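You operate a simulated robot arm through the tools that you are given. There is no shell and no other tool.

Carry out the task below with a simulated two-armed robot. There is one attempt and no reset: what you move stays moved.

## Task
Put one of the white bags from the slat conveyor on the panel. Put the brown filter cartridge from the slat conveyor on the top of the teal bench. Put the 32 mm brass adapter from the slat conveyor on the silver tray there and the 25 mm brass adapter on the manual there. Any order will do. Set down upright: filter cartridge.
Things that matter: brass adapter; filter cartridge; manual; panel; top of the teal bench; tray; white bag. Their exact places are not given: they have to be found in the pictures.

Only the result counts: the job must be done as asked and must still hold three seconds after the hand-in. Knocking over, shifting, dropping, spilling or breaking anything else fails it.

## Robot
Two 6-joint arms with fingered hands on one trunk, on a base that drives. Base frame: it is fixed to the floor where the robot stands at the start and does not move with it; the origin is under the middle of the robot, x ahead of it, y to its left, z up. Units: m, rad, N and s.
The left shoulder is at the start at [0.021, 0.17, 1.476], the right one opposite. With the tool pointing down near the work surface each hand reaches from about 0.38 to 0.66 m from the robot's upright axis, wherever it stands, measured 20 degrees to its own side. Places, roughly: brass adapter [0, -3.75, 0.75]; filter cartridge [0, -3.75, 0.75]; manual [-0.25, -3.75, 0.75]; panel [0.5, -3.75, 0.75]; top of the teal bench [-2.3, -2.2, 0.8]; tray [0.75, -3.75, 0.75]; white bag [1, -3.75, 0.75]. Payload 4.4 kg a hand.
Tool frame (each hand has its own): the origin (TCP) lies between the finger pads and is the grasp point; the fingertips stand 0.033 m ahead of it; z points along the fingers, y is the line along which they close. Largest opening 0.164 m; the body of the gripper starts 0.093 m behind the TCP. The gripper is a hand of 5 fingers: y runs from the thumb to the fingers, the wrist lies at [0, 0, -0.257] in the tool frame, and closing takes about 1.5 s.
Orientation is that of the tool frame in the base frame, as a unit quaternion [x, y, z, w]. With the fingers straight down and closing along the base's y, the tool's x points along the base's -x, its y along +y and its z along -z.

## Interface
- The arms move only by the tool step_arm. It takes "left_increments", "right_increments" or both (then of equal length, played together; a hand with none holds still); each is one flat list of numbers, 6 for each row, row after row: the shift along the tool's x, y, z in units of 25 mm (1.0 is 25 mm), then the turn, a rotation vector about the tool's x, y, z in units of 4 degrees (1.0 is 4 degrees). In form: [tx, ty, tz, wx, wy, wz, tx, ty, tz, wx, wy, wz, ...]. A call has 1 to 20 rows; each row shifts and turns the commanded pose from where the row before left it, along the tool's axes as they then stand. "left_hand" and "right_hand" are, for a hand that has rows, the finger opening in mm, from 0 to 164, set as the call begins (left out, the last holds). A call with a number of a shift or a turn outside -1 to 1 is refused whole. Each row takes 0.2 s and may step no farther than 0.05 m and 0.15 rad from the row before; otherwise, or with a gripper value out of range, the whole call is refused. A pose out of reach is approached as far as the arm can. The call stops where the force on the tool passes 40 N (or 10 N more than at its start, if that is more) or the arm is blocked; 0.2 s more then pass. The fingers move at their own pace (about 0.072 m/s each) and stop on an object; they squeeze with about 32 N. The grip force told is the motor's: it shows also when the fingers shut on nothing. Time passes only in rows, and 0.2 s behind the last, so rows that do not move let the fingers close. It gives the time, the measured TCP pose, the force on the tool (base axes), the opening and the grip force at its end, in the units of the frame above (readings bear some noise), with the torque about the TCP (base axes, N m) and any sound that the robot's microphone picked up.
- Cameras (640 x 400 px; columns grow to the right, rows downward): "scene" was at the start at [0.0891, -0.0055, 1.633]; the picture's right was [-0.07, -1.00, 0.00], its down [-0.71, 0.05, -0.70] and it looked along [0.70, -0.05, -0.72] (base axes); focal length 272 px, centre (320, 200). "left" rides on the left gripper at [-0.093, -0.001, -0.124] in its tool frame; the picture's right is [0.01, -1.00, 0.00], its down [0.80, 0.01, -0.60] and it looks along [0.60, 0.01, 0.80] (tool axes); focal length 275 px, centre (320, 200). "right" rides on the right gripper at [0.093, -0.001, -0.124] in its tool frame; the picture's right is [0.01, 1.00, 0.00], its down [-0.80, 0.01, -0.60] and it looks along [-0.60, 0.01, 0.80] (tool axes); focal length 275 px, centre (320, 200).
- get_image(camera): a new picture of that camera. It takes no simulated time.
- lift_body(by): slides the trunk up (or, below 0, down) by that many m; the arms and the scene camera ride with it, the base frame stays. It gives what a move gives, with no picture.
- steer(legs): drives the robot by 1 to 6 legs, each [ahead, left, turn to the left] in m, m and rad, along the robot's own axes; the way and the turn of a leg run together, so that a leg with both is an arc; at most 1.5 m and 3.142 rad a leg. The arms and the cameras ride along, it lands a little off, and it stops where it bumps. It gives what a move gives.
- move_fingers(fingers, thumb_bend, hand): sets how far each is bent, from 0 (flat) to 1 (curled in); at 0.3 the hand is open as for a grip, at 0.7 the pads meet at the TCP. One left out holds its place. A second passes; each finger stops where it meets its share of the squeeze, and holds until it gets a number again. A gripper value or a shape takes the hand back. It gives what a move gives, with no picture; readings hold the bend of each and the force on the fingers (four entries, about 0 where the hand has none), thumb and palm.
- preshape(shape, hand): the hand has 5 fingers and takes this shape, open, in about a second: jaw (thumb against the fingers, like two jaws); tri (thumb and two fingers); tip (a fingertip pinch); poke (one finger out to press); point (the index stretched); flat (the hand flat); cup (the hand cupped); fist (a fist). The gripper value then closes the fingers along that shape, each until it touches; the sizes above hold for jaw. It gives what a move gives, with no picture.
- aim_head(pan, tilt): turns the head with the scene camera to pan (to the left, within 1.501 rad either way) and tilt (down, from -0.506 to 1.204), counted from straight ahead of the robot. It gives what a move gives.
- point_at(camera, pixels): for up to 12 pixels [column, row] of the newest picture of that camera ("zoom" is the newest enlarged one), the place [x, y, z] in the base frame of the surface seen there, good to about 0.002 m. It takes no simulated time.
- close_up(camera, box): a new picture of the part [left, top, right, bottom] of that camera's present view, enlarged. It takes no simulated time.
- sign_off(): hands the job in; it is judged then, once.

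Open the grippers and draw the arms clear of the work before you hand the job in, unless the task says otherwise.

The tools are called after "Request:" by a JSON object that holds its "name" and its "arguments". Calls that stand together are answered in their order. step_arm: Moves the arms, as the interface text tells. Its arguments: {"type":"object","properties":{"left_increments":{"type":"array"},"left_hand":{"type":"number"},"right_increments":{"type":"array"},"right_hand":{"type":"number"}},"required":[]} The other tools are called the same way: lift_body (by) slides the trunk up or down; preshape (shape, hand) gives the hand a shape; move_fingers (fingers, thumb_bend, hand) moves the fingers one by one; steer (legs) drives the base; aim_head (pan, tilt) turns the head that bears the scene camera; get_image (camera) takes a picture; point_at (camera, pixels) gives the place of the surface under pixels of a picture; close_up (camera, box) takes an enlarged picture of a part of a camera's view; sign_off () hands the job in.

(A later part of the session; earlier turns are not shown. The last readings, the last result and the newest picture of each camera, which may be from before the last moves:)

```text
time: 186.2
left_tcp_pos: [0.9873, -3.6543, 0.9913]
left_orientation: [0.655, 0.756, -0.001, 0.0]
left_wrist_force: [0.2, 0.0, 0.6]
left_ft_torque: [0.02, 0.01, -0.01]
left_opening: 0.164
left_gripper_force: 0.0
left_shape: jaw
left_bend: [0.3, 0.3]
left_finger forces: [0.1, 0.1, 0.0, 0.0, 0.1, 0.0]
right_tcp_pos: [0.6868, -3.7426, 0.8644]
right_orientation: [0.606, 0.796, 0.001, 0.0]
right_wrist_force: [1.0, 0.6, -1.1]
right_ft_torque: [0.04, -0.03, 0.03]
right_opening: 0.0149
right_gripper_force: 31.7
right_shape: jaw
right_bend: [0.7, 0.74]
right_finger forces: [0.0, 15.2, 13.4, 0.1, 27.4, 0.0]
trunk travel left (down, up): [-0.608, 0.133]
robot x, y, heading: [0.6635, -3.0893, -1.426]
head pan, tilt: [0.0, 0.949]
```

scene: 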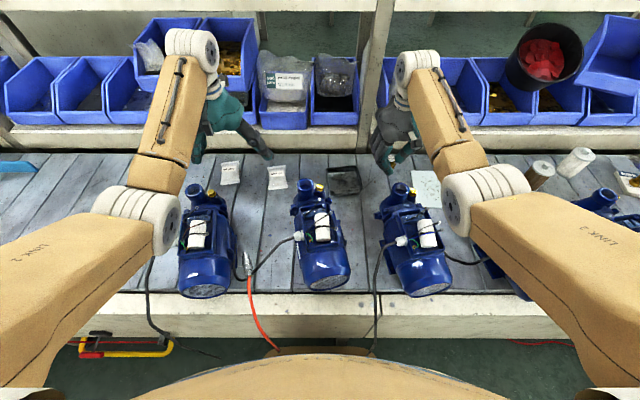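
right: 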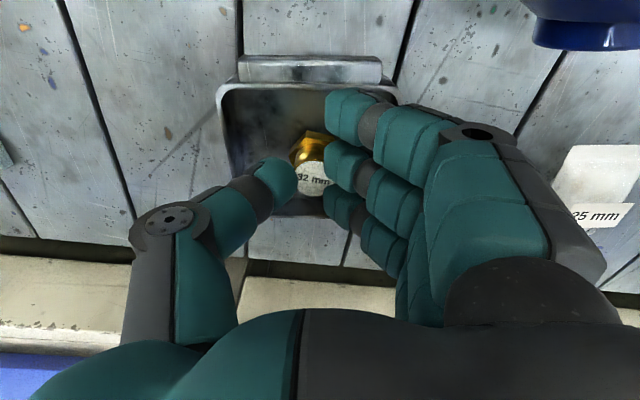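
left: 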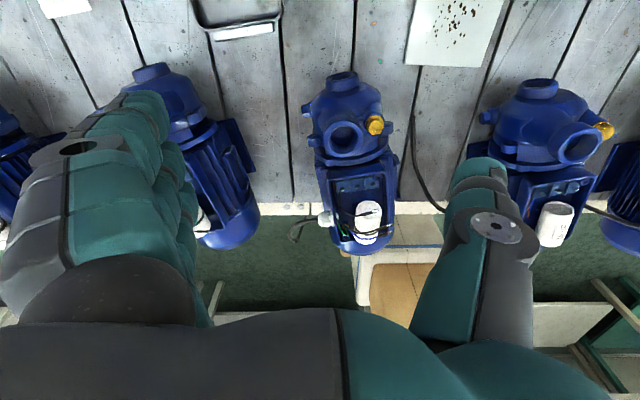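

No contact yet at 0.8644; I lower another 1.5 mm at a time.

Request:
{"name": "step_arm", "arguments": {"right_increments": [0, 0, 0.06, 0, 0, 0, 0, 0, 0, 0, 0, 0]}}

```text
time: 186.8
left_tcp_pos: [0.9872, -3.6541, 0.992]
left_orientation: [0.654, 0.756, -0.001, 0.001]
left_wrist_force: [0.4, 0.1, -0.6]
left_ft_torque: [-0.03, -0.05, 0.01]
left_opening: 0.1635
left_gripper_force: 0.1
left_shape: jaw
left_bend: [0.3, 0.3]
left_finger forces: [0.1, 0.0, 0.1, 0.0, 0.0, 0.0]
right_tcp_pos: [0.687, -3.744, 0.8643]
right_orientation: [0.607, 0.794, -0.001, 0.001]
right_wrist_force: [0.8, -1.0, 5.6]
right_ft_torque: [0.27, -0.03, -0.03]
right_opening: 0.0146
right_gripper_force: 32.2
right_shape: jaw
right_bend: [0.7, 0.74]
right_finger forces: [5.6, 16.1, 14.0, 0.1, 28.9, 0.1]
trunk travel left (down, up): [-0.608, 0.133]
robot x, y, heading: [0.6634, -3.0865, -1.426]
head pan, tilt: [0.0, 0.949]
```

The index finger now rests on the tray rim (5.6 N) with the adapter about 1–3 mm above or on the floor. I raise 1 mm to relieve the rim and then open the hand.

Request:
{"name": "step_arm", "arguments": {"right_increments": [0, 0, -0.05, 0, 0, 0, 0, 0, 0, 0, 0, 0]}}

```text
time: 187.4
left_tcp_pos: [0.9879, -3.6553, 0.992]
left_orientation: [0.655, 0.755, -0.001, 0.0]
left_wrist_force: [-0.4, -0.6, -0.4]
left_ft_torque: [0.04, 0.03, -0.04]
left_opening: 0.1635
left_gripper_force: 0.1
left_shape: jaw
left_bend: [0.3, 0.3]
left_finger forces: [0.1, 0.0, 0.0, 0.1, 0.0, 0.1]
right_tcp_pos: [0.6876, -3.7435, 0.8646]
right_orientation: [0.606, 0.795, -0.001, 0.0]
right_wrist_force: [0.5, -0.8, 1.8]
right_ft_torque: [0.12, -0.04, -0.01]
right_opening: 0.0147
right_gripper_force: 31.8
right_shape: jaw
right_bend: [0.7, 0.74]
right_finger forces: [2.2, 16.0, 13.9, 0.2, 28.6, 0.0]
trunk travel left (down, up): [-0.608, 0.133]
robot x, y, heading: [0.6622, -3.0848, -1.432]
head pan, tilt: [0.0, 0.949]
```

Index still carries 2.2 N; I raise another millimetre and then open to 45 mm.

Request:
{"name": "step_arm", "arguments": {"right_increments": [0, 0, -0.04, 0, 0, 0, 0, 0, 0, 0, 0, 0]}}

Request:
{"name": "step_arm", "arguments": {"right_increments": [0, 0, 0, 0, 0, 0, 0, 0, 0, 0, 0, 0, 0, 0, 0, 0, 0, 0, 0, 0, 0, 0, 0, 0, 0, 0, 0, 0, 0, 0], "right_hand": 50}}

Request:
{"name": "get_image", "arguments": {"camera": "right"}}

Request:
{"name": "close_up", "arguments": {"camera": "scene", "box": [300, 130, 400, 220]}}

```text
time: 188.0
left_tcp_pos: [0.9867, -3.656, 0.9903]
left_orientation: [0.655, 0.756, -0.001, 0.0]
left_wrist_force: [0.0, -0.3, -0.5]
left_ft_torque: [0.03, 0.03, -0.01]
left_opening: 0.1639
left_gripper_force: 0.2
left_shape: jaw
left_bend: [0.3, 0.3]
left_finger forces: [0.1, 0.0, 0.0, 0.0, 0.0, 0.1]
right_tcp_pos: [0.6867, -3.7437, 0.8653]
right_orientation: [0.606, 0.795, -0.001, 0.001]
right_wrist_force: [0.3, 0.0, -0.5]
right_ft_torque: [0.02, -0.02, 0.0]
right_opening: 0.015
right_gripper_force: 32.8
right_shape: jaw
right_bend: [0.7, 0.74]
right_finger forces: [0.0, 15.9, 13.9, 0.0, 28.7, 0.0]
trunk travel left (down, up): [-0.608, 0.133]
robot x, y, heading: [0.6633, -3.0823, -1.434]
head pan, tilt: [0.0, 0.949]
```

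```text
time: 189.2
left_tcp_pos: [0.9862, -3.6554, 0.9903]
left_orientation: [0.655, 0.756, -0.001, 0.0]
left_wrist_force: [-0.1, -0.5, -0.3]
left_ft_torque: [0.0, 0.03, 0.0]
left_opening: 0.1638
left_gripper_force: 0.2
left_shape: jaw
left_bend: [0.3, 0.3]
left_finger forces: [0.0, 0.1, 0.0, 0.1, 0.1, 0.0]
right_tcp_pos: [0.687, -3.7443, 0.866]
right_orientation: [0.606, 0.795, 0.0, 0.001]
right_wrist_force: [0.9, -0.1, -0.2]
right_ft_torque: [0.0, 0.01, -0.02]
right_opening: 0.0494
right_gripper_force: 0.0
right_shape: jaw
right_bend: [0.73, 0.76]
right_finger forces: [0.0, 0.0, 0.0, 0.1, 0.0, 0.1]
trunk travel left (down, up): [-0.608, 0.133]
robot x, y, heading: [0.6631, -3.0827, -1.431]
head pan, tilt: [0.0, 0.949]
```

```text
taken
```

right: 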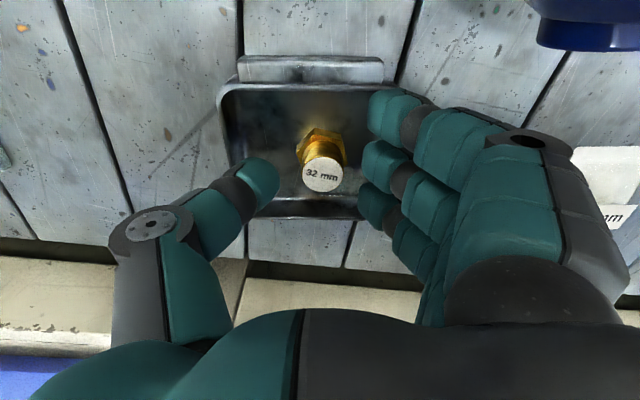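

```text
4.44 times, centred on (350, 175) of scene
```

zoom: 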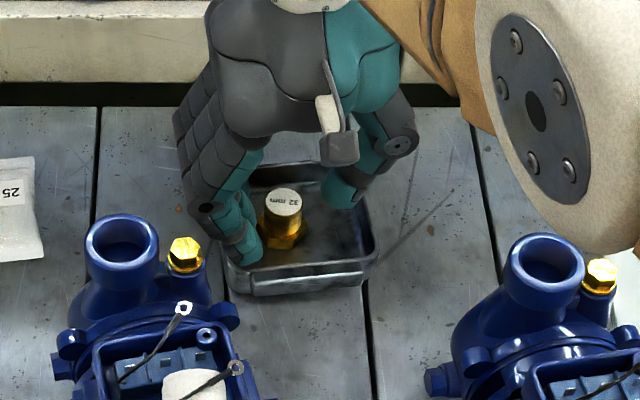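

The 32 mm adapter stands upright in the tray. I lift the hand straight up and raise the trunk.

Request:
{"name": "step_arm", "arguments": {"right_increments": [0, 0, -0.4, 0, 0, 0, 0, 0, -0.7, 0, 0, 0, 0, 0, -0.8, 0, 0, 0, 0, 0, -0.8, 0, 0, 0]}}

Request:
{"name": "lift_body", "arguments": {"by": 0.12}}

Request:
{"name": "get_image", "arguments": {"camera": "right"}}

Request:
{"name": "get_image", "arguments": {"camera": "scene"}}

```text
time: 190.2
left_tcp_pos: [0.9885, -3.6541, 0.9913]
left_orientation: [0.655, 0.756, -0.002, 0.0]
left_wrist_force: [0.3, -1.4, 0.2]
left_ft_torque: [0.01, 0.01, -0.01]
left_opening: 0.1639
left_gripper_force: 0.2
left_shape: jaw
left_bend: [0.3, 0.3]
left_finger forces: [0.1, 0.0, 0.0, 0.0, 0.1, 0.0]
right_tcp_pos: [0.6949, -3.7615, 0.927]
right_orientation: [0.606, 0.795, 0.0, 0.0]
right_wrist_force: [-0.9, 1.0, -0.7]
right_ft_torque: [-0.02, 0.01, -0.01]
right_opening: 0.0494
right_gripper_force: 0.1
right_shape: jaw
right_bend: [0.73, 0.76]
right_finger forces: [0.0, 0.1, 0.0, 0.0, 0.1, 0.0]
right hand out of reach, approached as far as the arm can: row 2, 3, 4
trunk travel left (down, up): [-0.608, 0.133]
robot x, y, heading: [0.6637, -3.0837, -1.43]
head pan, tilt: [0.0, 0.949]
```

```text
time: 191.7
left_tcp_pos: [0.988, -3.6546, 1.1105]
left_orientation: [0.655, 0.756, -0.002, 0.0]
left_wrist_force: [-0.6, 0.8, -0.3]
left_ft_torque: [0.0, -0.03, 0.01]
left_opening: 0.1639
left_gripper_force: 0.0
left_shape: jaw
left_bend: [0.3, 0.3]
left_finger forces: [0.0, 0.0, 0.0, 0.0, 0.0, 0.1]
right_tcp_pos: [0.693, -3.7606, 1.0474]
right_orientation: [0.605, 0.796, 0.0, 0.0]
right_wrist_force: [-0.4, -0.3, 0.0]
right_ft_torque: [0.0, 0.01, -0.02]
right_opening: 0.0491
right_gripper_force: 0.1
right_shape: jaw
right_bend: [0.73, 0.76]
right_finger forces: [0.1, 0.0, 0.1, 0.0, 0.1, 0.0]
trunk travel left (down, up): [-0.728, 0.013]
robot x, y, heading: [0.6657, -3.0834, -1.428]
head pan, tilt: [0.0, 0.949]
```

```text
taken
```

right: 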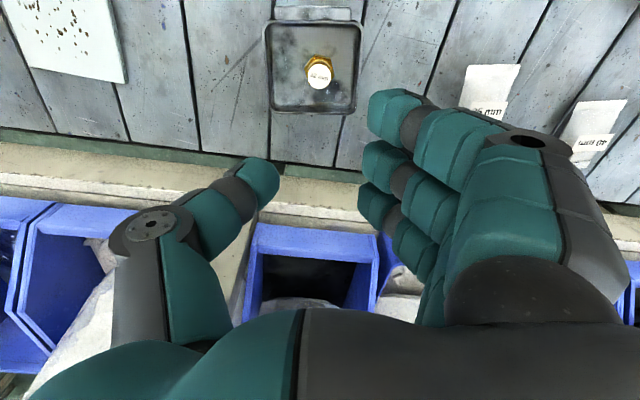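

```text
taken
```

scene: 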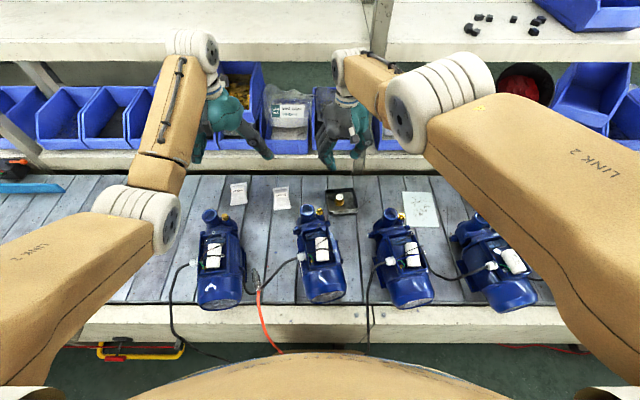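

Both adapters are placed. Next the bag "25 mm" with the left hand: I swing the right hand outward/up for spacing, and strafe the base right 6 cm.

Request:
{"name": "step_arm", "arguments": {"right_increments": [0, -0.87, -0.15, 0, 0, 0, 0, -0.87, -0.15, 0, 0, 0, 0, -0.87, -0.15, 0, 0, 0, 0, -0.87, -0.15, 0, 0, 0, 0, -0.87, -0.15, 0, 0, 0, 0, -0.87, -0.15, 0, 0, 0]}}

Request:
{"name": "steer", "arguments": {"legs": [[0, -0.065, 0]]}}

Request:
{"name": "get_image", "arguments": {"camera": "left"}}

Request:
{"name": "get_image", "arguments": {"camera": "scene"}}

```text
time: 193.1
left_tcp_pos: [0.9863, -3.6549, 1.1118]
left_orientation: [0.655, 0.755, 0.0, 0.001]
left_wrist_force: [-0.1, 0.6, -0.4]
left_ft_torque: [0.0, -0.01, -0.01]
left_opening: 0.1638
left_gripper_force: 0.1
left_shape: jaw
left_bend: [0.3, 0.3]
left_finger forces: [0.0, 0.1, 0.0, 0.1, 0.0, 0.0]
right_tcp_pos: [0.5695, -3.8043, 1.0672]
right_orientation: [0.606, 0.795, 0.001, 0.0]
right_wrist_force: [-0.6, 0.0, 0.1]
right_ft_torque: [-0.01, -0.05, -0.04]
right_opening: 0.0493
right_gripper_force: 0.2
right_shape: jaw
right_bend: [0.73, 0.76]
right_finger forces: [0.0, 0.0, 0.1, 0.0, 0.0, 0.0]
right hand out of reach, approached as far as the arm can: row 1, 2, 4
trunk travel left (down, up): [-0.728, 0.013]
robot x, y, heading: [0.6643, -3.0852, -1.425]
head pan, tilt: [0.0, 0.949]
```

```text
time: 194.1
left_tcp_pos: [0.9374, -3.647, 1.1116]
left_orientation: [0.647, 0.763, -0.002, 0.0]
left_wrist_force: [-0.8, -0.4, -0.2]
left_ft_torque: [-0.06, -0.01, 0.0]
left_opening: 0.1638
left_gripper_force: 0.0
left_shape: jaw
left_bend: [0.3, 0.3]
left_finger forces: [0.1, 0.0, 0.0, 0.0, 0.1, 0.0]
right_tcp_pos: [0.5239, -3.8042, 1.0672]
right_orientation: [0.598, 0.801, -0.001, 0.0]
right_wrist_force: [0.3, -0.3, 0.0]
right_ft_torque: [0.02, -0.02, 0.02]
right_opening: 0.0496
right_gripper_force: 0.1
right_shape: jaw
right_bend: [0.73, 0.76]
right_finger forces: [0.0, 0.1, 0.0, 0.0, 0.0, 0.0]
trunk travel left (down, up): [-0.728, 0.013]
robot x, y, heading: [0.6055, -3.0828, -1.407]
head pan, tilt: [0.0, 0.949]
```

```text
taken
```

left: 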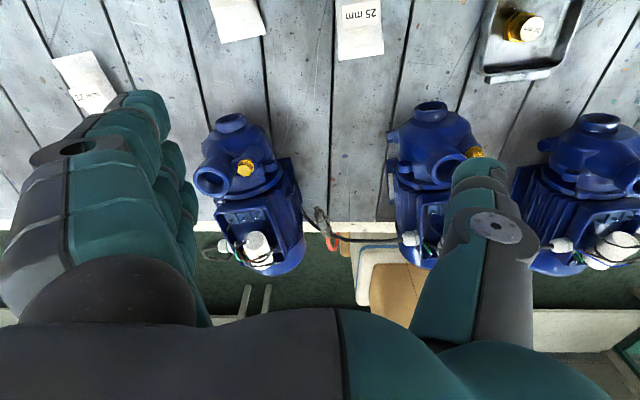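

```text
taken
```

scene: 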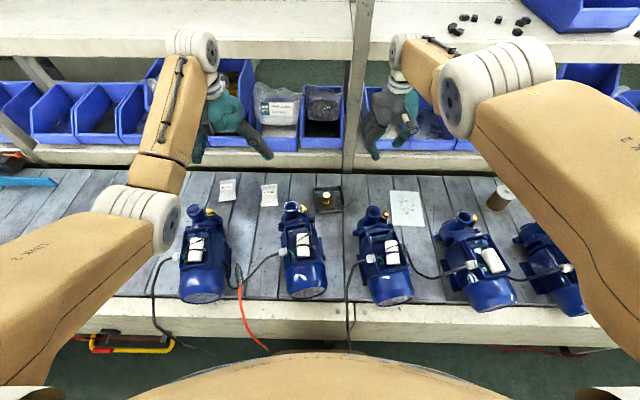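

The heading drifted to -1.407. I check the right arm's elbow height and the bag's position from here.

Request:
{"name": "point_at", "arguments": {"camera": "scene", "pixels": [[490, 80], [430, 60], [450, 100], [400, 45], [560, 130], [325, 198], [315, 210], [318, 190], [340, 186]]}}

Request:
{"name": "close_up", "arguments": {"camera": "left", "box": [200, 0, 600, 100]}}

Request:
{"name": "close_up", "arguments": {"camera": "scene", "box": [210, 160, 350, 240]}}

```text
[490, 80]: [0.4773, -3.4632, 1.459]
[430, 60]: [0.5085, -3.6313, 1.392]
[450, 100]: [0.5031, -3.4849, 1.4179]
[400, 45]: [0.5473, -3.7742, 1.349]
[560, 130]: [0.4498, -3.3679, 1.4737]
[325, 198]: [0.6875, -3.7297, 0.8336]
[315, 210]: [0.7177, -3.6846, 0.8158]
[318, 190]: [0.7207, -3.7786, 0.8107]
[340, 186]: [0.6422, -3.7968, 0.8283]
```

```text
1.60 times, centred on (400, 50) of left
```

zoom: 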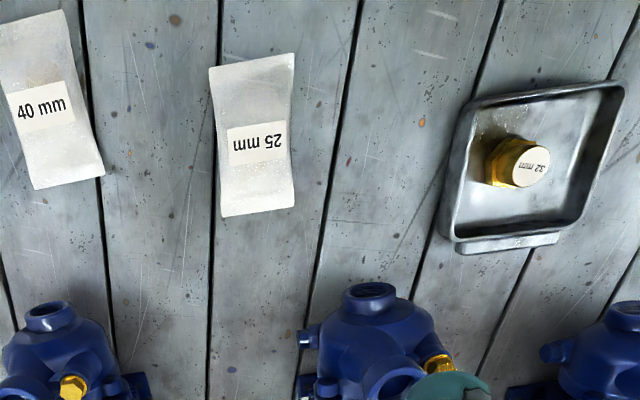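

```text
4.57 times, centred on (280, 200) of scene
```

zoom: 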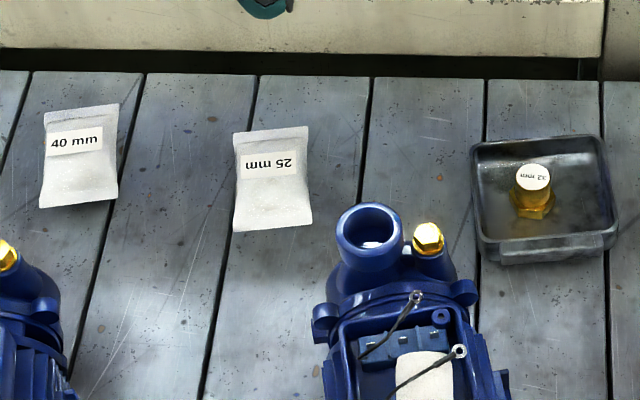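

The tray has not shifted. I measure the "25 mm" bag's corners in the left-hand camera.

Request:
{"name": "close_up", "arguments": {"camera": "left", "box": [200, 0, 600, 100]}}

Request:
{"name": "point_at", "arguments": {"camera": "zoom", "pixels": [[212, 72], [291, 60], [290, 203], [225, 211], [255, 135], [216, 140], [287, 135], [255, 90], [258, 190], [250, 115]]}}

```text
1.60 times, centred on (400, 50) of left
```

zoom: 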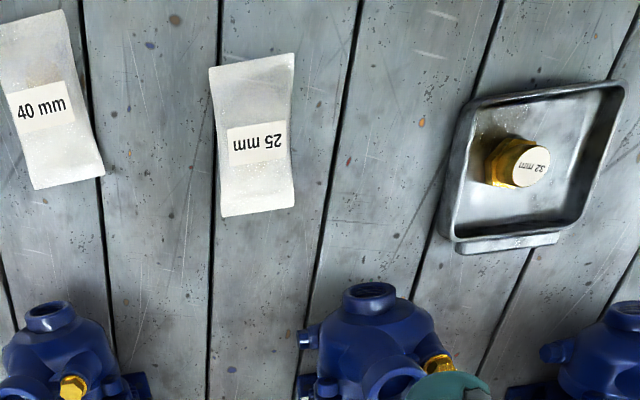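

```text
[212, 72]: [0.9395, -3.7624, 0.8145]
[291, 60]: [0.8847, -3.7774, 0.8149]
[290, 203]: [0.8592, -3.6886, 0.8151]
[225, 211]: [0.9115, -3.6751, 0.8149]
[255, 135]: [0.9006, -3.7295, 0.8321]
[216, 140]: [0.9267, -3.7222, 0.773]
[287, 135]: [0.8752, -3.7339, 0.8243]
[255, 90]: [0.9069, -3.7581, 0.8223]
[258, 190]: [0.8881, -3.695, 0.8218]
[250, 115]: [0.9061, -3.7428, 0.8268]
```

The bag's centre is (0.8987,-3.7259), its long axis 7.5° off my hand. I raise the right hand, and move the left hand (90 mm open, turned to match) above the bag.

Request:
{"name": "step_arm", "arguments": {"left_increments": [-0.572, -0.408, 0, 0, 0, 0, -0.572, -0.408, 0, 0, 0, 0, -0.572, -0.408, 0, 0, 0, 0, -0.572, -0.408, 0, 0, 0, 0, -0.572, -0.408, 0, 0, 0, 0, 0, 0, 0, 0, 0, -0.935, 0, 0, 0, 0, 0, -0.935], "right_increments": [0, 0, -0.5, 0, 0, 0, 0, 0, -0.5, 0, 0, 0, 0, 0, -0.5, 0, 0, 0, 0, 0, -0.5, 0, 0, 0, 0, 0, -0.5, 0, 0, 0, 0, 0, -0.4, 0, 0, 0, 0, 0, -0.3, 0, 0, 0], "left_hand": 90}}

Request:
{"name": "get_image", "arguments": {"camera": "left"}}

Request:
{"name": "get_image", "arguments": {"camera": "scene"}}

```text
time: 195.7
left_tcp_pos: [0.8984, -3.7263, 1.1111]
left_orientation: [0.595, 0.803, 0.0, 0.001]
left_wrist_force: [-0.5, -0.8, -0.2]
left_ft_torque: [0.02, -0.06, 0.03]
left_opening: 0.091
left_gripper_force: 0.0
left_shape: jaw
left_bend: [0.72, 0.7]
left_finger forces: [0.0, 0.1, 0.0, 0.0, 0.0, 0.1]
right_tcp_pos: [0.5282, -3.8195, 1.1452]
right_orientation: [0.598, 0.802, 0.002, -0.002]
right_wrist_force: [-0.7, 0.5, 0.6]
right_ft_torque: [0.0, -0.05, 0.0]
right_opening: 0.0496
right_gripper_force: 0.2
right_shape: jaw
right_bend: [0.73, 0.76]
right_finger forces: [0.0, 0.1, 0.0, 0.0, 0.0, 0.0]
right hand out of reach, approached as far as the arm can: row 2, 4, 6
trunk travel left (down, up): [-0.728, 0.013]
robot x, y, heading: [0.605, -3.0839, -1.407]
head pan, tilt: [0.0, 0.949]
```

```text
taken
```

left: 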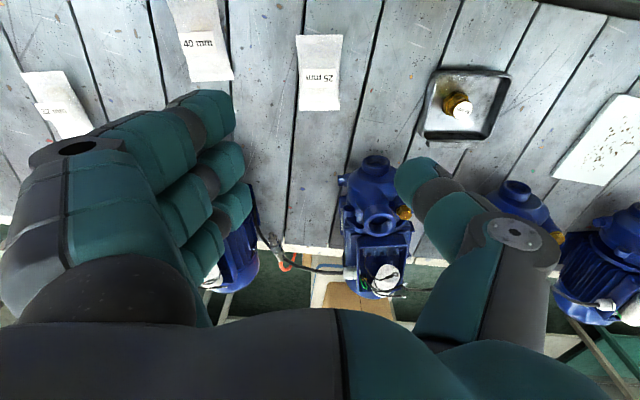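

```text
taken
```

scene: 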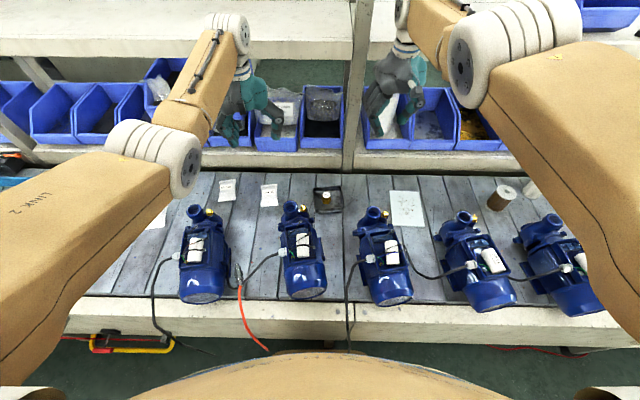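

The bag is right under the hand (318,73). I lower the trunk 0.2 m.

Request:
{"name": "lift_body", "arguments": {"by": -0.2}}

Request:
{"name": "get_image", "arguments": {"camera": "left"}}

Request:
{"name": "get_image", "arguments": {"camera": "scene"}}

```text
time: 197.8
left_tcp_pos: [0.8996, -3.7257, 0.912]
left_orientation: [0.597, 0.803, -0.001, 0.0]
left_wrist_force: [-0.4, -0.1, 0.4]
left_ft_torque: [0.01, 0.01, 0.0]
left_opening: 0.0911
left_gripper_force: 0.1
left_shape: jaw
left_bend: [0.72, 0.7]
left_finger forces: [0.1, 0.0, 0.0, 0.0, 0.0, 0.0]
right_tcp_pos: [0.528, -3.8193, 0.937]
right_orientation: [0.598, 0.801, 0.004, -0.006]
right_wrist_force: [-0.1, -0.1, -0.4]
right_ft_torque: [0.04, -0.01, -0.02]
right_opening: 0.0498
right_gripper_force: 0.0
right_shape: jaw
right_bend: [0.73, 0.76]
right_finger forces: [0.1, 0.0, 0.0, 0.1, 0.1, 0.1]
trunk travel left (down, up): [-0.528, 0.213]
robot x, y, heading: [0.6042, -3.0852, -1.408]
head pan, tilt: [0.0, 0.949]
```

```text
taken
```

left: 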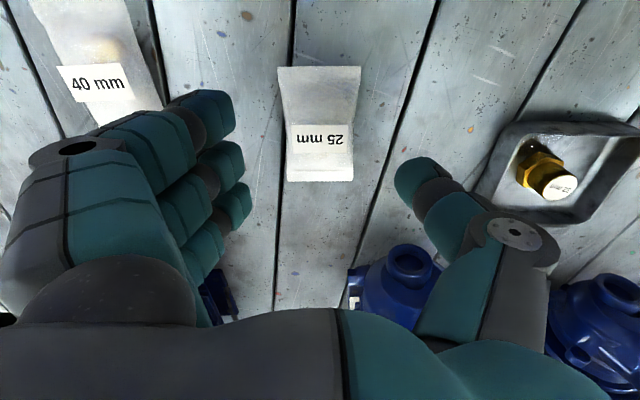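

```text
taken
```

scene: 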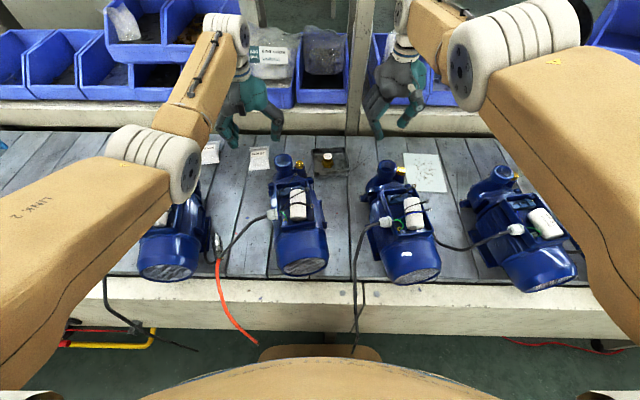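

The bag lies centred between thumb (420) and fingers (230). I descend 74 mm to z≈0.838.

Request:
{"name": "step_arm", "arguments": {"left_increments": [0, 0, 0.6, 0, 0, 0, 0, 0, 0.6, 0, 0, 0, 0, 0, 0.6, 0, 0, 0, 0, 0, 0.6, 0, 0, 0, 0, 0, 0.4, 0, 0, 0, 0, 0, 0.16, 0, 0, 0, 0, 0, 0, 0, 0, 0]}}

Request:
{"name": "get_image", "arguments": {"camera": "left"}}

```text
time: 199.4
left_tcp_pos: [0.9004, -3.7246, 0.8377]
left_orientation: [0.596, 0.803, -0.001, 0.0]
left_wrist_force: [-0.2, 1.2, 0.5]
left_ft_torque: [0.02, 0.0, 0.02]
left_opening: 0.091
left_gripper_force: 0.1
left_shape: jaw
left_bend: [0.72, 0.7]
left_finger forces: [0.0, 0.0, 0.0, 0.1, 0.1, 0.0]
right_tcp_pos: [0.5276, -3.8182, 0.9365]
right_orientation: [0.598, 0.801, 0.006, -0.006]
right_wrist_force: [0.1, 0.6, -0.1]
right_ft_torque: [0.0, 0.01, -0.02]
right_opening: 0.0495
right_gripper_force: 0.1
right_shape: jaw
right_bend: [0.73, 0.76]
right_finger forces: [0.0, 0.0, 0.0, 0.0, 0.0, 0.1]
trunk travel left (down, up): [-0.528, 0.213]
robot x, y, heading: [0.6016, -3.0871, -1.406]
head pan, tilt: [0.0, 0.949]
```

```text
taken
```

left: 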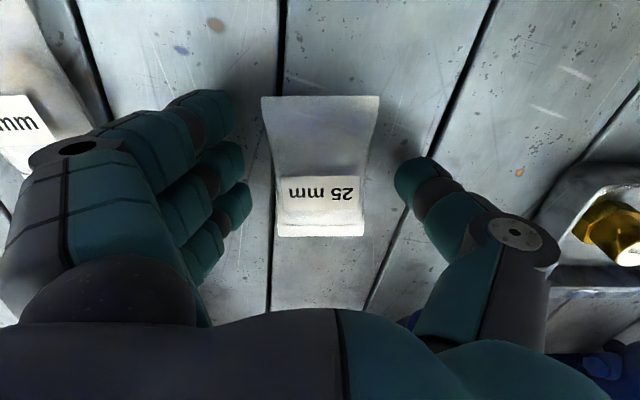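

The bag is between the pads. I close the left hand.

Request:
{"name": "step_arm", "arguments": {"left_increments": [0, 0, 0, 0, 0, 0, 0, 0, 0, 0, 0, 0, 0, 0, 0, 0, 0, 0, 0, 0, 0, 0, 0, 0, 0, 0, 0, 0, 0, 0, 0, 0, 0, 0, 0, 0, 0, 0, 0, 0, 0, 0], "left_hand": 20}}

Request:
{"name": "get_image", "arguments": {"camera": "left"}}

```text
time: 201.0
left_tcp_pos: [0.9001, -3.7266, 0.8367]
left_orientation: [0.597, 0.802, -0.001, 0.0]
left_wrist_force: [0.5, -0.6, 0.2]
left_ft_torque: [0.0, 0.0, 0.02]
left_opening: 0.0518
left_gripper_force: 32.0
left_shape: jaw
left_bend: [0.73, 0.74]
left_finger forces: [6.7, 7.3, 7.5, 7.4, 29.2, 0.1]
right_tcp_pos: [0.5272, -3.8185, 0.9368]
right_orientation: [0.598, 0.802, 0.005, -0.007]
right_wrist_force: [-0.2, 0.8, 0.2]
right_ft_torque: [0.02, -0.01, 0.0]
right_opening: 0.0498
right_gripper_force: 0.1
right_shape: jaw
right_bend: [0.73, 0.76]
right_finger forces: [0.0, 0.1, 0.0, 0.1, 0.0, 0.0]
trunk travel left (down, up): [-0.528, 0.213]
robot x, y, heading: [0.6052, -3.0847, -1.408]
head pan, tilt: [0.0, 0.949]
```

```text
taken
```

left: 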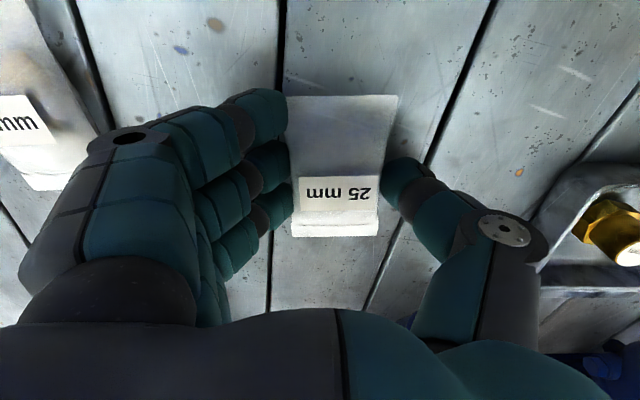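

The bag is held evenly (four fingers ~7 N, thumb 29 N). I lift 6 cm with the arm and raise the trunk 0.2 m.

Request:
{"name": "step_arm", "arguments": {"left_increments": [0, 0, -0.4, 0, 0, 0, 0, 0, -0.6, 0, 0, 0, 0, 0, -0.7, 0, 0, 0, 0, 0, -0.7, 0, 0, 0]}}

Request:
{"name": "lift_body", "arguments": {"by": 0.2}}

Request:
{"name": "get_image", "arguments": {"camera": "left"}}

Request:
{"name": "get_image", "arguments": {"camera": "scene"}}

```text
time: 202.0
left_tcp_pos: [0.8996, -3.7251, 0.8977]
left_orientation: [0.596, 0.803, -0.001, 0.0]
left_wrist_force: [-0.3, 1.0, -1.8]
left_ft_torque: [-0.02, -0.04, -0.01]
left_opening: 0.0518
left_gripper_force: 31.9
left_shape: jaw
left_bend: [0.73, 0.74]
left_finger forces: [6.9, 7.3, 7.6, 7.4, 29.1, 0.0]
right_tcp_pos: [0.5276, -3.8183, 0.9366]
right_orientation: [0.598, 0.801, 0.006, -0.006]
right_wrist_force: [-0.2, 0.4, 0.3]
right_ft_torque: [-0.02, 0.01, -0.01]
right_opening: 0.0495
right_gripper_force: 0.0
right_shape: jaw
right_bend: [0.73, 0.76]
right_finger forces: [0.0, 0.1, 0.0, 0.0, 0.0, 0.0]
trunk travel left (down, up): [-0.528, 0.213]
robot x, y, heading: [0.6038, -3.0788, -1.411]
head pan, tilt: [0.0, 0.949]
```

```text
time: 204.2
left_tcp_pos: [0.8997, -3.725, 1.0961]
left_orientation: [0.597, 0.803, -0.001, 0.0]
left_wrist_force: [-1.2, -0.6, -1.9]
left_ft_torque: [-0.02, 0.01, 0.0]
left_opening: 0.0519
left_gripper_force: 32.0
left_shape: jaw
left_bend: [0.73, 0.74]
left_finger forces: [6.8, 7.3, 7.7, 7.4, 29.1, 0.1]
right_tcp_pos: [0.5275, -3.8182, 1.138]
right_orientation: [0.597, 0.802, 0.004, -0.004]
right_wrist_force: [0.3, -0.5, 0.7]
right_ft_torque: [0.03, 0.02, -0.01]
right_opening: 0.0498
right_gripper_force: 0.1
right_shape: jaw
right_bend: [0.73, 0.76]
right_finger forces: [0.0, 0.0, 0.0, 0.0, 0.1, 0.0]
trunk travel left (down, up): [-0.728, 0.013]
robot x, y, heading: [0.6019, -3.0824, -1.413]
head pan, tilt: [0.0, 0.949]
```

```text
taken
```

left: 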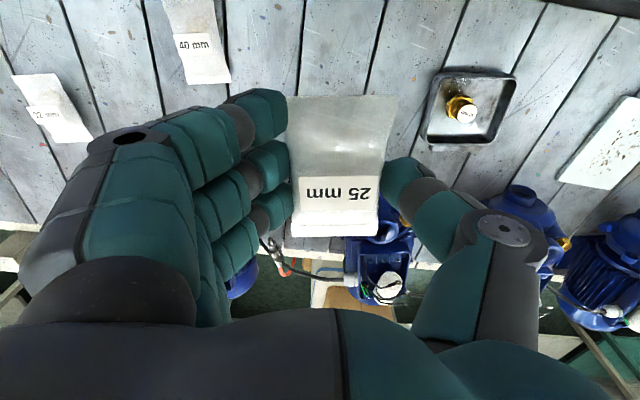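

```text
taken
```

scene: 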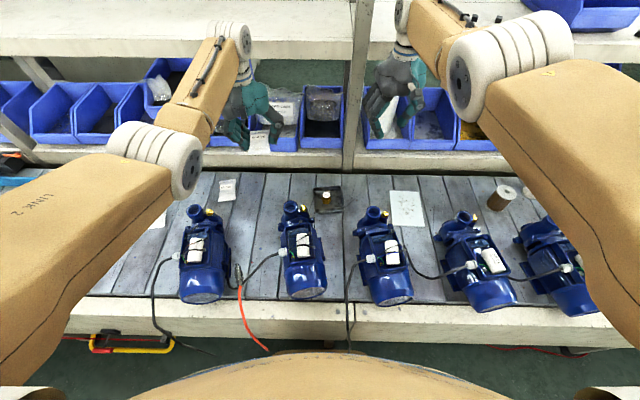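

The bag is in hand at z≈1.10. I back off a little, strafe right 0.5 m and square up to bring the panel in front of the left hand.

Request:
{"name": "steer", "arguments": {"legs": [[-0.03, 0, 0], [0, -0.5, -0.015], [0.05, 0, 0]]}}

Request:
{"name": "get_image", "arguments": {"camera": "left"}}

Request:
{"name": "get_image", "arguments": {"camera": "scene"}}

```text
time: 208.1
left_tcp_pos: [0.3949, -3.8285, 1.0984]
left_orientation: [0.601, 0.799, -0.001, 0.001]
left_wrist_force: [0.0, 0.1, -1.5]
left_ft_torque: [-0.01, -0.03, -0.02]
left_opening: 0.0521
left_gripper_force: 31.8
left_shape: jaw
left_bend: [0.73, 0.74]
left_finger forces: [6.8, 7.4, 7.7, 7.5, 29.2, 0.0]
right_tcp_pos: [0.0204, -3.9141, 1.139]
right_orientation: [0.602, 0.798, 0.004, -0.003]
right_wrist_force: [-1.2, 0.5, 0.3]
right_ft_torque: [-0.03, 0.0, -0.01]
right_opening: 0.0497
right_gripper_force: 0.1
right_shape: jaw
right_bend: [0.73, 0.76]
right_finger forces: [0.0, 0.0, 0.1, 0.1, 0.1, 0.0]
trunk travel left (down, up): [-0.728, 0.013]
robot x, y, heading: [0.1106, -3.182, -1.424]
head pan, tilt: [0.0, 0.949]
```

```text
taken
```

left: 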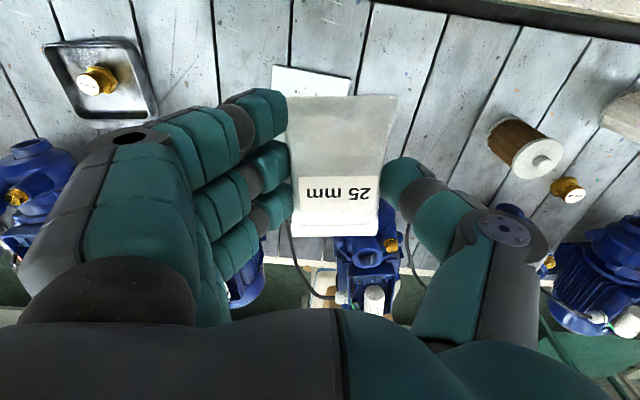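

```text
taken
```

scene: 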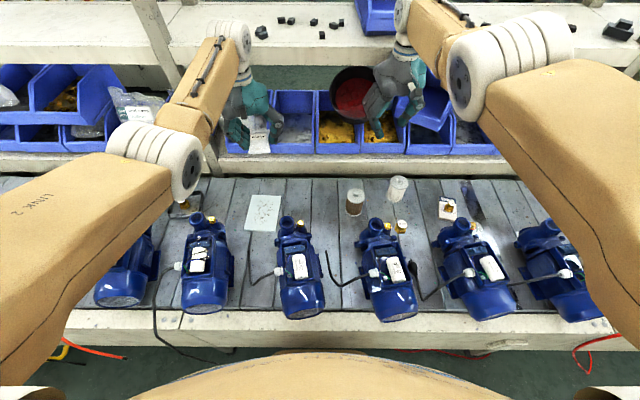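

The bag hangs over the slats just beyond the panel. I back off 5 cm for arm room, then move over the panel centre and turn the bag 10° to line up with it.

Request:
{"name": "steer", "arguments": {"legs": [[-0.05, 0, 0]]}}

Request:
{"name": "step_arm", "arguments": {"left_increments": [0.4, 0.49, 0, 0, 0, 0, 0.4, 0.49, 0, 0, 0, 0, 0, 0, 0, 0, 0, 0.87, 0, 0, 0, 0, 0, 0.87, 0, 0, 0, 0, 0, 0.87, 0, 0, 0, 0, 0, 0]}}

Request:
{"name": "get_image", "arguments": {"camera": "left"}}

Request:
{"name": "get_image", "arguments": {"camera": "scene"}}

```text
time: 209.1
left_tcp_pos: [0.3869, -3.7833, 1.0952]
left_orientation: [0.601, 0.799, -0.001, -0.002]
left_wrist_force: [0.4, -0.7, -0.2]
left_ft_torque: [0.05, 0.04, 0.0]
left_opening: 0.0518
left_gripper_force: 31.8
left_shape: jaw
left_bend: [0.73, 0.74]
left_finger forces: [6.8, 7.2, 7.8, 7.3, 29.2, 0.0]
right_tcp_pos: [0.0143, -3.8709, 1.1366]
right_orientation: [0.603, 0.798, 0.005, -0.005]
right_wrist_force: [-0.4, -0.3, -0.6]
right_ft_torque: [0.1, 0.02, -0.04]
right_opening: 0.0496
right_gripper_force: 0.1
right_shape: jaw
right_bend: [0.73, 0.76]
right_finger forces: [0.1, 0.0, 0.0, 0.1, 0.0, 0.0]
trunk travel left (down, up): [-0.728, 0.013]
robot x, y, heading: [0.1027, -3.1348, -1.422]
head pan, tilt: [0.0, 0.949]
```

```text
time: 210.5
left_tcp_pos: [0.4045, -3.7552, 1.0982]
left_orientation: [0.672, 0.741, -0.002, 0.001]
left_wrist_force: [0.7, -0.3, -1.3]
left_ft_torque: [0.01, -0.01, 0.01]
left_opening: 0.0518
left_gripper_force: 32.1
left_shape: jaw
left_bend: [0.73, 0.74]
left_finger forces: [6.8, 7.4, 7.8, 7.4, 29.2, 0.0]
right_tcp_pos: [0.0136, -3.8669, 1.1396]
right_orientation: [0.603, 0.798, 0.005, -0.006]
right_wrist_force: [0.3, 0.6, 0.1]
right_ft_torque: [0.04, 0.02, 0.03]
right_opening: 0.0496
right_gripper_force: 0.0
right_shape: jaw
right_bend: [0.73, 0.76]
right_finger forces: [0.0, 0.0, 0.0, 0.1, 0.1, 0.1]
trunk travel left (down, up): [-0.728, 0.013]
robot x, y, heading: [0.1028, -3.1342, -1.423]
head pan, tilt: [0.0, 0.949]
```

```text
taken
```

left: 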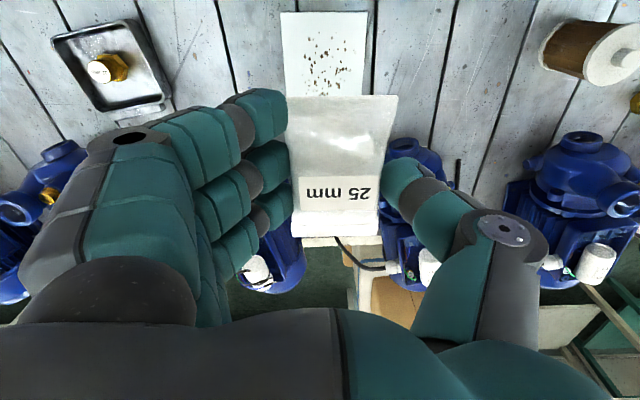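

```text
taken
```

scene: 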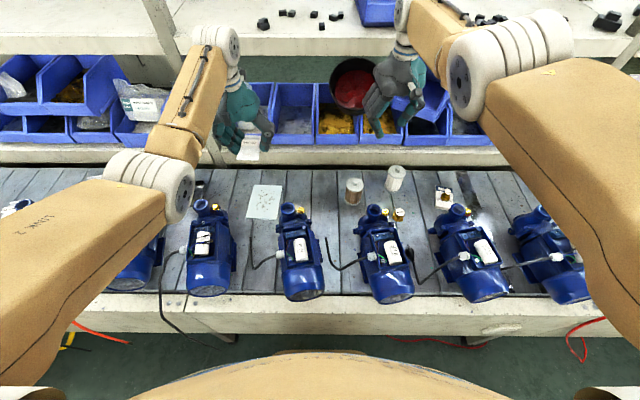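

Aligned over the panel. I lower the trunk 0.14 m only (so the right hand stays above the cartridges), then descend with the left arm.

Request:
{"name": "lift_body", "arguments": {"by": -0.14}}

Request:
{"name": "step_arm", "arguments": {"left_increments": [0, 0, 0.6, 0, 0, 0, 0, 0, 0.6, 0, 0, 0, 0, 0, 0.6, 0, 0, 0, 0, 0, 0.6, 0, 0, 0, 0, 0, 0.6, 0, 0, 0, 0, 0, 0.4, 0, 0, 0, 0, 0, 0, 0, 0, 0]}}

Request:
{"name": "get_image", "arguments": {"camera": "left"}}

Request:
{"name": "close_up", "arguments": {"camera": "scene", "box": [190, 90, 350, 220]}}

```text
time: 212.1
left_tcp_pos: [0.4047, -3.7541, 0.9593]
left_orientation: [0.672, 0.741, -0.001, 0.001]
left_wrist_force: [0.2, -0.3, -0.7]
left_ft_torque: [0.0, -0.02, 0.02]
left_opening: 0.0516
left_gripper_force: 32.7
left_shape: jaw
left_bend: [0.73, 0.74]
left_finger forces: [6.8, 7.3, 7.8, 7.4, 29.2, 0.1]
right_tcp_pos: [0.0133, -3.8667, 1.0008]
right_orientation: [0.604, 0.797, 0.004, -0.003]
right_wrist_force: [1.6, 0.4, 0.3]
right_ft_torque: [0.02, -0.02, -0.01]
right_opening: 0.0497
right_gripper_force: 0.0
right_shape: jaw
right_bend: [0.73, 0.76]
right_finger forces: [0.0, 0.1, 0.0, 0.1, 0.0, 0.0]
trunk travel left (down, up): [-0.588, 0.153]
robot x, y, heading: [0.1002, -3.1334, -1.42]
head pan, tilt: [0.0, 0.949]
```

```text
time: 213.7
left_tcp_pos: [0.4042, -3.7541, 0.8724]
left_orientation: [0.671, 0.741, -0.001, 0.002]
left_wrist_force: [-0.5, 0.4, -1.4]
left_ft_torque: [-0.02, -0.05, 0.02]
left_opening: 0.0516
left_gripper_force: 32.6
left_shape: jaw
left_bend: [0.73, 0.74]
left_finger forces: [6.8, 7.3, 7.8, 7.2, 29.2, 0.0]
right_tcp_pos: [0.0131, -3.867, 0.9983]
right_orientation: [0.603, 0.798, 0.004, -0.004]
right_wrist_force: [-0.8, 0.1, 0.4]
right_ft_torque: [0.02, 0.0, 0.02]
right_opening: 0.0494
right_gripper_force: 0.1
right_shape: jaw
right_bend: [0.73, 0.76]
right_finger forces: [0.0, 0.0, 0.0, 0.1, 0.0, 0.0]
trunk travel left (down, up): [-0.588, 0.153]
robot x, y, heading: [0.0987, -3.1314, -1.422]
head pan, tilt: [0.0, 0.949]
```

```text
taken
```

left: 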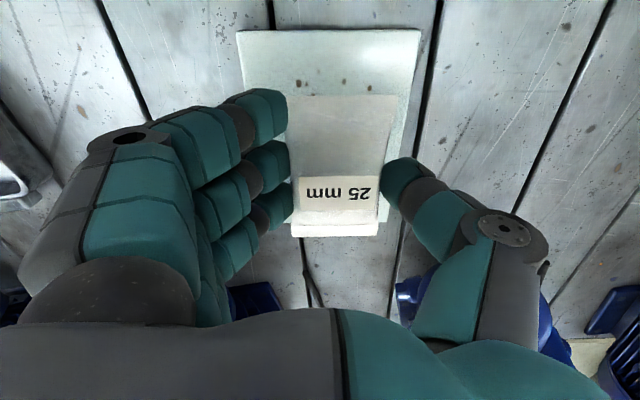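

```text
3.08 times, centred on (270, 155) of scene
```

zoom: 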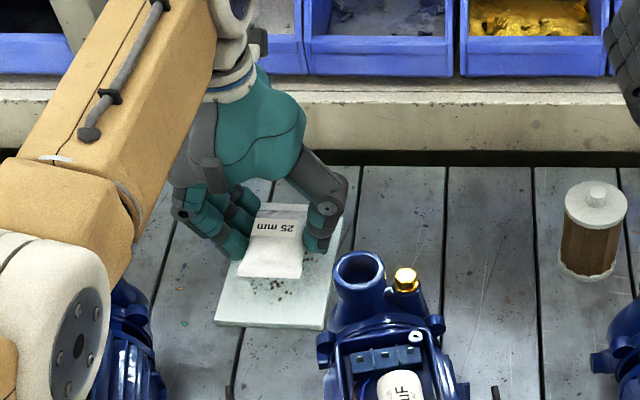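

I verify the bag's position over the panel by measuring corners of both.

Request:
{"name": "point_at", "arguments": {"camera": "left", "pixels": [[294, 102], [392, 101], [374, 231], [298, 231], [338, 170], [241, 34], [418, 34], [387, 218], [250, 80], [385, 150]]}}

Request:
{"name": "point_at", "arguments": {"camera": "zoom", "pixels": [[218, 318], [322, 322], [345, 200], [260, 200], [300, 270], [242, 270], [302, 275]]}}

```text
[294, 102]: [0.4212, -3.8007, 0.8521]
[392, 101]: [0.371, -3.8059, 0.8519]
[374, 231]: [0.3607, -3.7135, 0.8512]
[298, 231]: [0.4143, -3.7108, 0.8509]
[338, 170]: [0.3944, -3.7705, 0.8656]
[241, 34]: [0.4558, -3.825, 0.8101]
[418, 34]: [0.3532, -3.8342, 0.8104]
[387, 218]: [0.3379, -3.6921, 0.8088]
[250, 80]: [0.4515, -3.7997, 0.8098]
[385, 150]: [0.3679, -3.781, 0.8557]
```

```text
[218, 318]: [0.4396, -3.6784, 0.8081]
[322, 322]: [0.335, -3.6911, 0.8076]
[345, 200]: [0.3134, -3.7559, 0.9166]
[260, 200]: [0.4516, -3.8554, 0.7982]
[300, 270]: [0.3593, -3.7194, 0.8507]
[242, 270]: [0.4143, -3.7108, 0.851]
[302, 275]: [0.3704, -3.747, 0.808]
```

Bag centre (0.392,-3.758) vs panel centre (0.397,-3.757): good. I descend 24 mm and then creep.

Request:
{"name": "step_arm", "arguments": {"left_increments": [0, 0, 0.4, 0, 0, 0, 0, 0, 0.36, 0, 0, 0, 0, 0, 0.14, 0, 0, 0, 0, 0, 0.08, 0, 0, 0, 0, 0, 0, 0, 0, 0]}}

```text
time: 214.9
left_tcp_pos: [0.4046, -3.7534, 0.8482]
left_orientation: [0.672, 0.741, -0.001, 0.002]
left_wrist_force: [-0.1, 0.4, -1.2]
left_ft_torque: [0.05, -0.01, 0.01]
left_opening: 0.0517
left_gripper_force: 32.0
left_shape: jaw
left_bend: [0.73, 0.74]
left_finger forces: [6.8, 7.3, 7.8, 7.2, 29.3, 0.0]
right_tcp_pos: [0.0136, -3.869, 0.9995]
right_orientation: [0.603, 0.797, 0.003, -0.004]
right_wrist_force: [0.0, -0.1, 0.5]
right_ft_torque: [-0.01, -0.05, 0.01]
right_opening: 0.0493
right_gripper_force: 0.1
right_shape: jaw
right_bend: [0.73, 0.76]
right_finger forces: [0.0, 0.0, 0.1, 0.0, 0.0, 0.0]
trunk travel left (down, up): [-0.588, 0.153]
robot x, y, heading: [0.102, -3.133, -1.423]
head pan, tilt: [0.0, 0.949]
```

Not touching yet (Fz about weight only); I creep 1.5 mm.

Request:
{"name": "step_arm", "arguments": {"left_increments": [0, 0, 0.06, 0, 0, 0, 0, 0, 0, 0, 0, 0]}}

```text
time: 215.5
left_tcp_pos: [0.4047, -3.7539, 0.8478]
left_orientation: [0.671, 0.741, -0.002, 0.002]
left_wrist_force: [-0.4, 0.6, 2.2]
left_ft_torque: [0.06, 0.12, -0.03]
left_opening: 0.0518
left_gripper_force: 32.0
left_shape: jaw
left_bend: [0.73, 0.75]
left_finger forces: [6.9, 7.5, 8.2, 7.6, 30.0, 0.1]
right_tcp_pos: [0.013, -3.8676, 0.9998]
right_orientation: [0.603, 0.798, 0.004, -0.004]
right_wrist_force: [-0.5, 0.1, -0.3]
right_ft_torque: [0.02, -0.04, 0.01]
right_opening: 0.0497
right_gripper_force: 0.2
right_shape: jaw
right_bend: [0.73, 0.76]
right_finger forces: [0.0, 0.0, 0.0, 0.0, 0.0, 0.0]
trunk travel left (down, up): [-0.588, 0.153]
robot x, y, heading: [0.1013, -3.1331, -1.421]
head pan, tilt: [0.0, 0.949]
```

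Contact (+3.4 N change). I open the left hand to 75 mm.

Request:
{"name": "step_arm", "arguments": {"left_increments": [0, 0, 0, 0, 0, 0, 0, 0, 0, 0, 0, 0, 0, 0, 0, 0, 0, 0, 0, 0, 0, 0, 0, 0, 0, 0, 0, 0, 0, 0], "left_hand": 75}}

Request:
{"name": "get_image", "arguments": {"camera": "left"}}

```text
time: 216.7
left_tcp_pos: [0.4046, -3.7547, 0.8469]
left_orientation: [0.672, 0.741, -0.001, 0.001]
left_wrist_force: [-0.5, -0.5, -1.1]
left_ft_torque: [0.01, -0.03, 0.01]
left_opening: 0.0739
left_gripper_force: 0.1
left_shape: jaw
left_bend: [0.73, 0.74]
left_finger forces: [0.0, 0.1, 0.1, 0.1, 0.1, 0.0]
right_tcp_pos: [0.0139, -3.8678, 0.9996]
right_orientation: [0.603, 0.798, 0.004, -0.003]
right_wrist_force: [0.4, 0.1, 0.2]
right_ft_torque: [0.01, 0.01, -0.06]
right_opening: 0.0498
right_gripper_force: 0.1
right_shape: jaw
right_bend: [0.73, 0.76]
right_finger forces: [0.0, 0.0, 0.1, 0.0, 0.0, 0.0]
trunk travel left (down, up): [-0.588, 0.153]
robot x, y, heading: [0.0992, -3.1306, -1.419]
head pan, tilt: [0.0, 0.949]
```

```text
taken
```

left: 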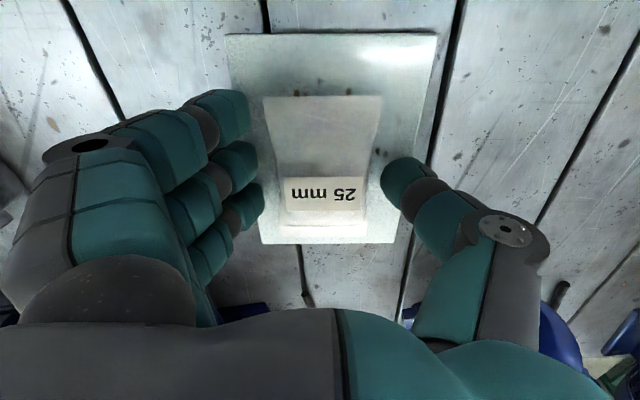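

The bag rests on the panel, clear of the pads. I open a bit more and lift the hand straight up.

Request:
{"name": "step_arm", "arguments": {"left_increments": [0, 0, -0.04, 0, 0, 0, 0, 0, 0, 0, 0, 0, 0, 0, 0, 0, 0, 0, 0, 0, -0.4, 0, 0, 0, 0, 0, -0.8, 0, 0, 0, 0, 0, -0.9, 0, 0, 0, 0, 0, -0.9, 0, 0, 0], "left_hand": 92}}

Request:
{"name": "lift_body", "arguments": {"by": 0.14}}

Request:
{"name": "get_image", "arguments": {"camera": "left"}}

Request:
{"name": "get_image", "arguments": {"camera": "scene"}}

```text
time: 218.3
left_tcp_pos: [0.4032, -3.755, 0.9234]
left_orientation: [0.672, 0.741, -0.001, 0.002]
left_wrist_force: [-0.8, 0.6, -0.9]
left_ft_torque: [-0.02, -0.02, -0.02]
left_opening: 0.0909
left_gripper_force: 0.1
left_shape: jaw
left_bend: [0.72, 0.7]
left_finger forces: [0.0, 0.1, 0.0, 0.0, 0.1, 0.0]
right_tcp_pos: [0.0137, -3.8666, 1.0]
right_orientation: [0.603, 0.798, 0.004, -0.004]
right_wrist_force: [0.2, 0.8, -0.7]
right_ft_torque: [-0.01, 0.0, 0.0]
right_opening: 0.0494
right_gripper_force: 0.1
right_shape: jaw
right_bend: [0.73, 0.76]
right_finger forces: [0.0, 0.0, 0.0, 0.1, 0.0, 0.0]
trunk travel left (down, up): [-0.588, 0.153]
robot x, y, heading: [0.1031, -3.1328, -1.423]
head pan, tilt: [0.0, 0.949]
```

```text
time: 220.0
left_tcp_pos: [0.4034, -3.7541, 1.0629]
left_orientation: [0.672, 0.741, -0.001, 0.001]
left_wrist_force: [-0.2, 0.2, -0.7]
left_ft_torque: [0.01, -0.01, -0.01]
left_opening: 0.091
left_gripper_force: 0.1
left_shape: jaw
left_bend: [0.72, 0.7]
left_finger forces: [0.0, 0.0, 0.0, 0.1, 0.0, 0.0]
right_tcp_pos: [0.0132, -3.8679, 1.1381]
right_orientation: [0.603, 0.798, 0.004, -0.005]
right_wrist_force: [0.4, 0.4, 0.3]
right_ft_torque: [0.0, 0.01, 0.0]
right_opening: 0.0498
right_gripper_force: 0.0
right_shape: jaw
right_bend: [0.73, 0.76]
right_finger forces: [0.0, 0.0, 0.1, 0.1, 0.1, 0.1]
trunk travel left (down, up): [-0.728, 0.013]
robot x, y, heading: [0.0997, -3.1349, -1.419]
head pan, tilt: [0.0, 0.949]
```

```text
taken
```

left: 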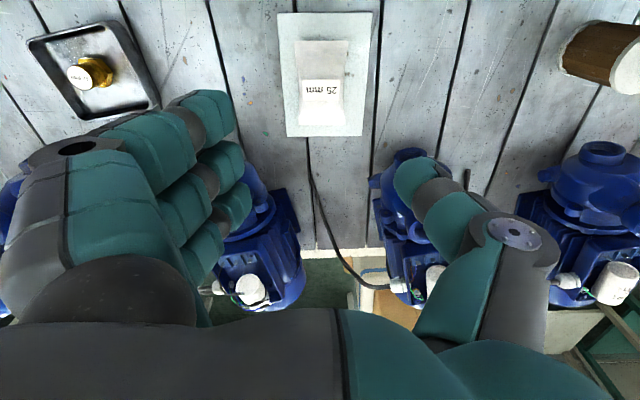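

```text
taken
```

scene: 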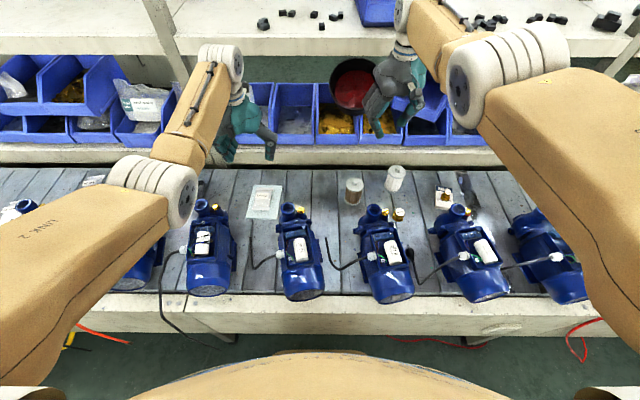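

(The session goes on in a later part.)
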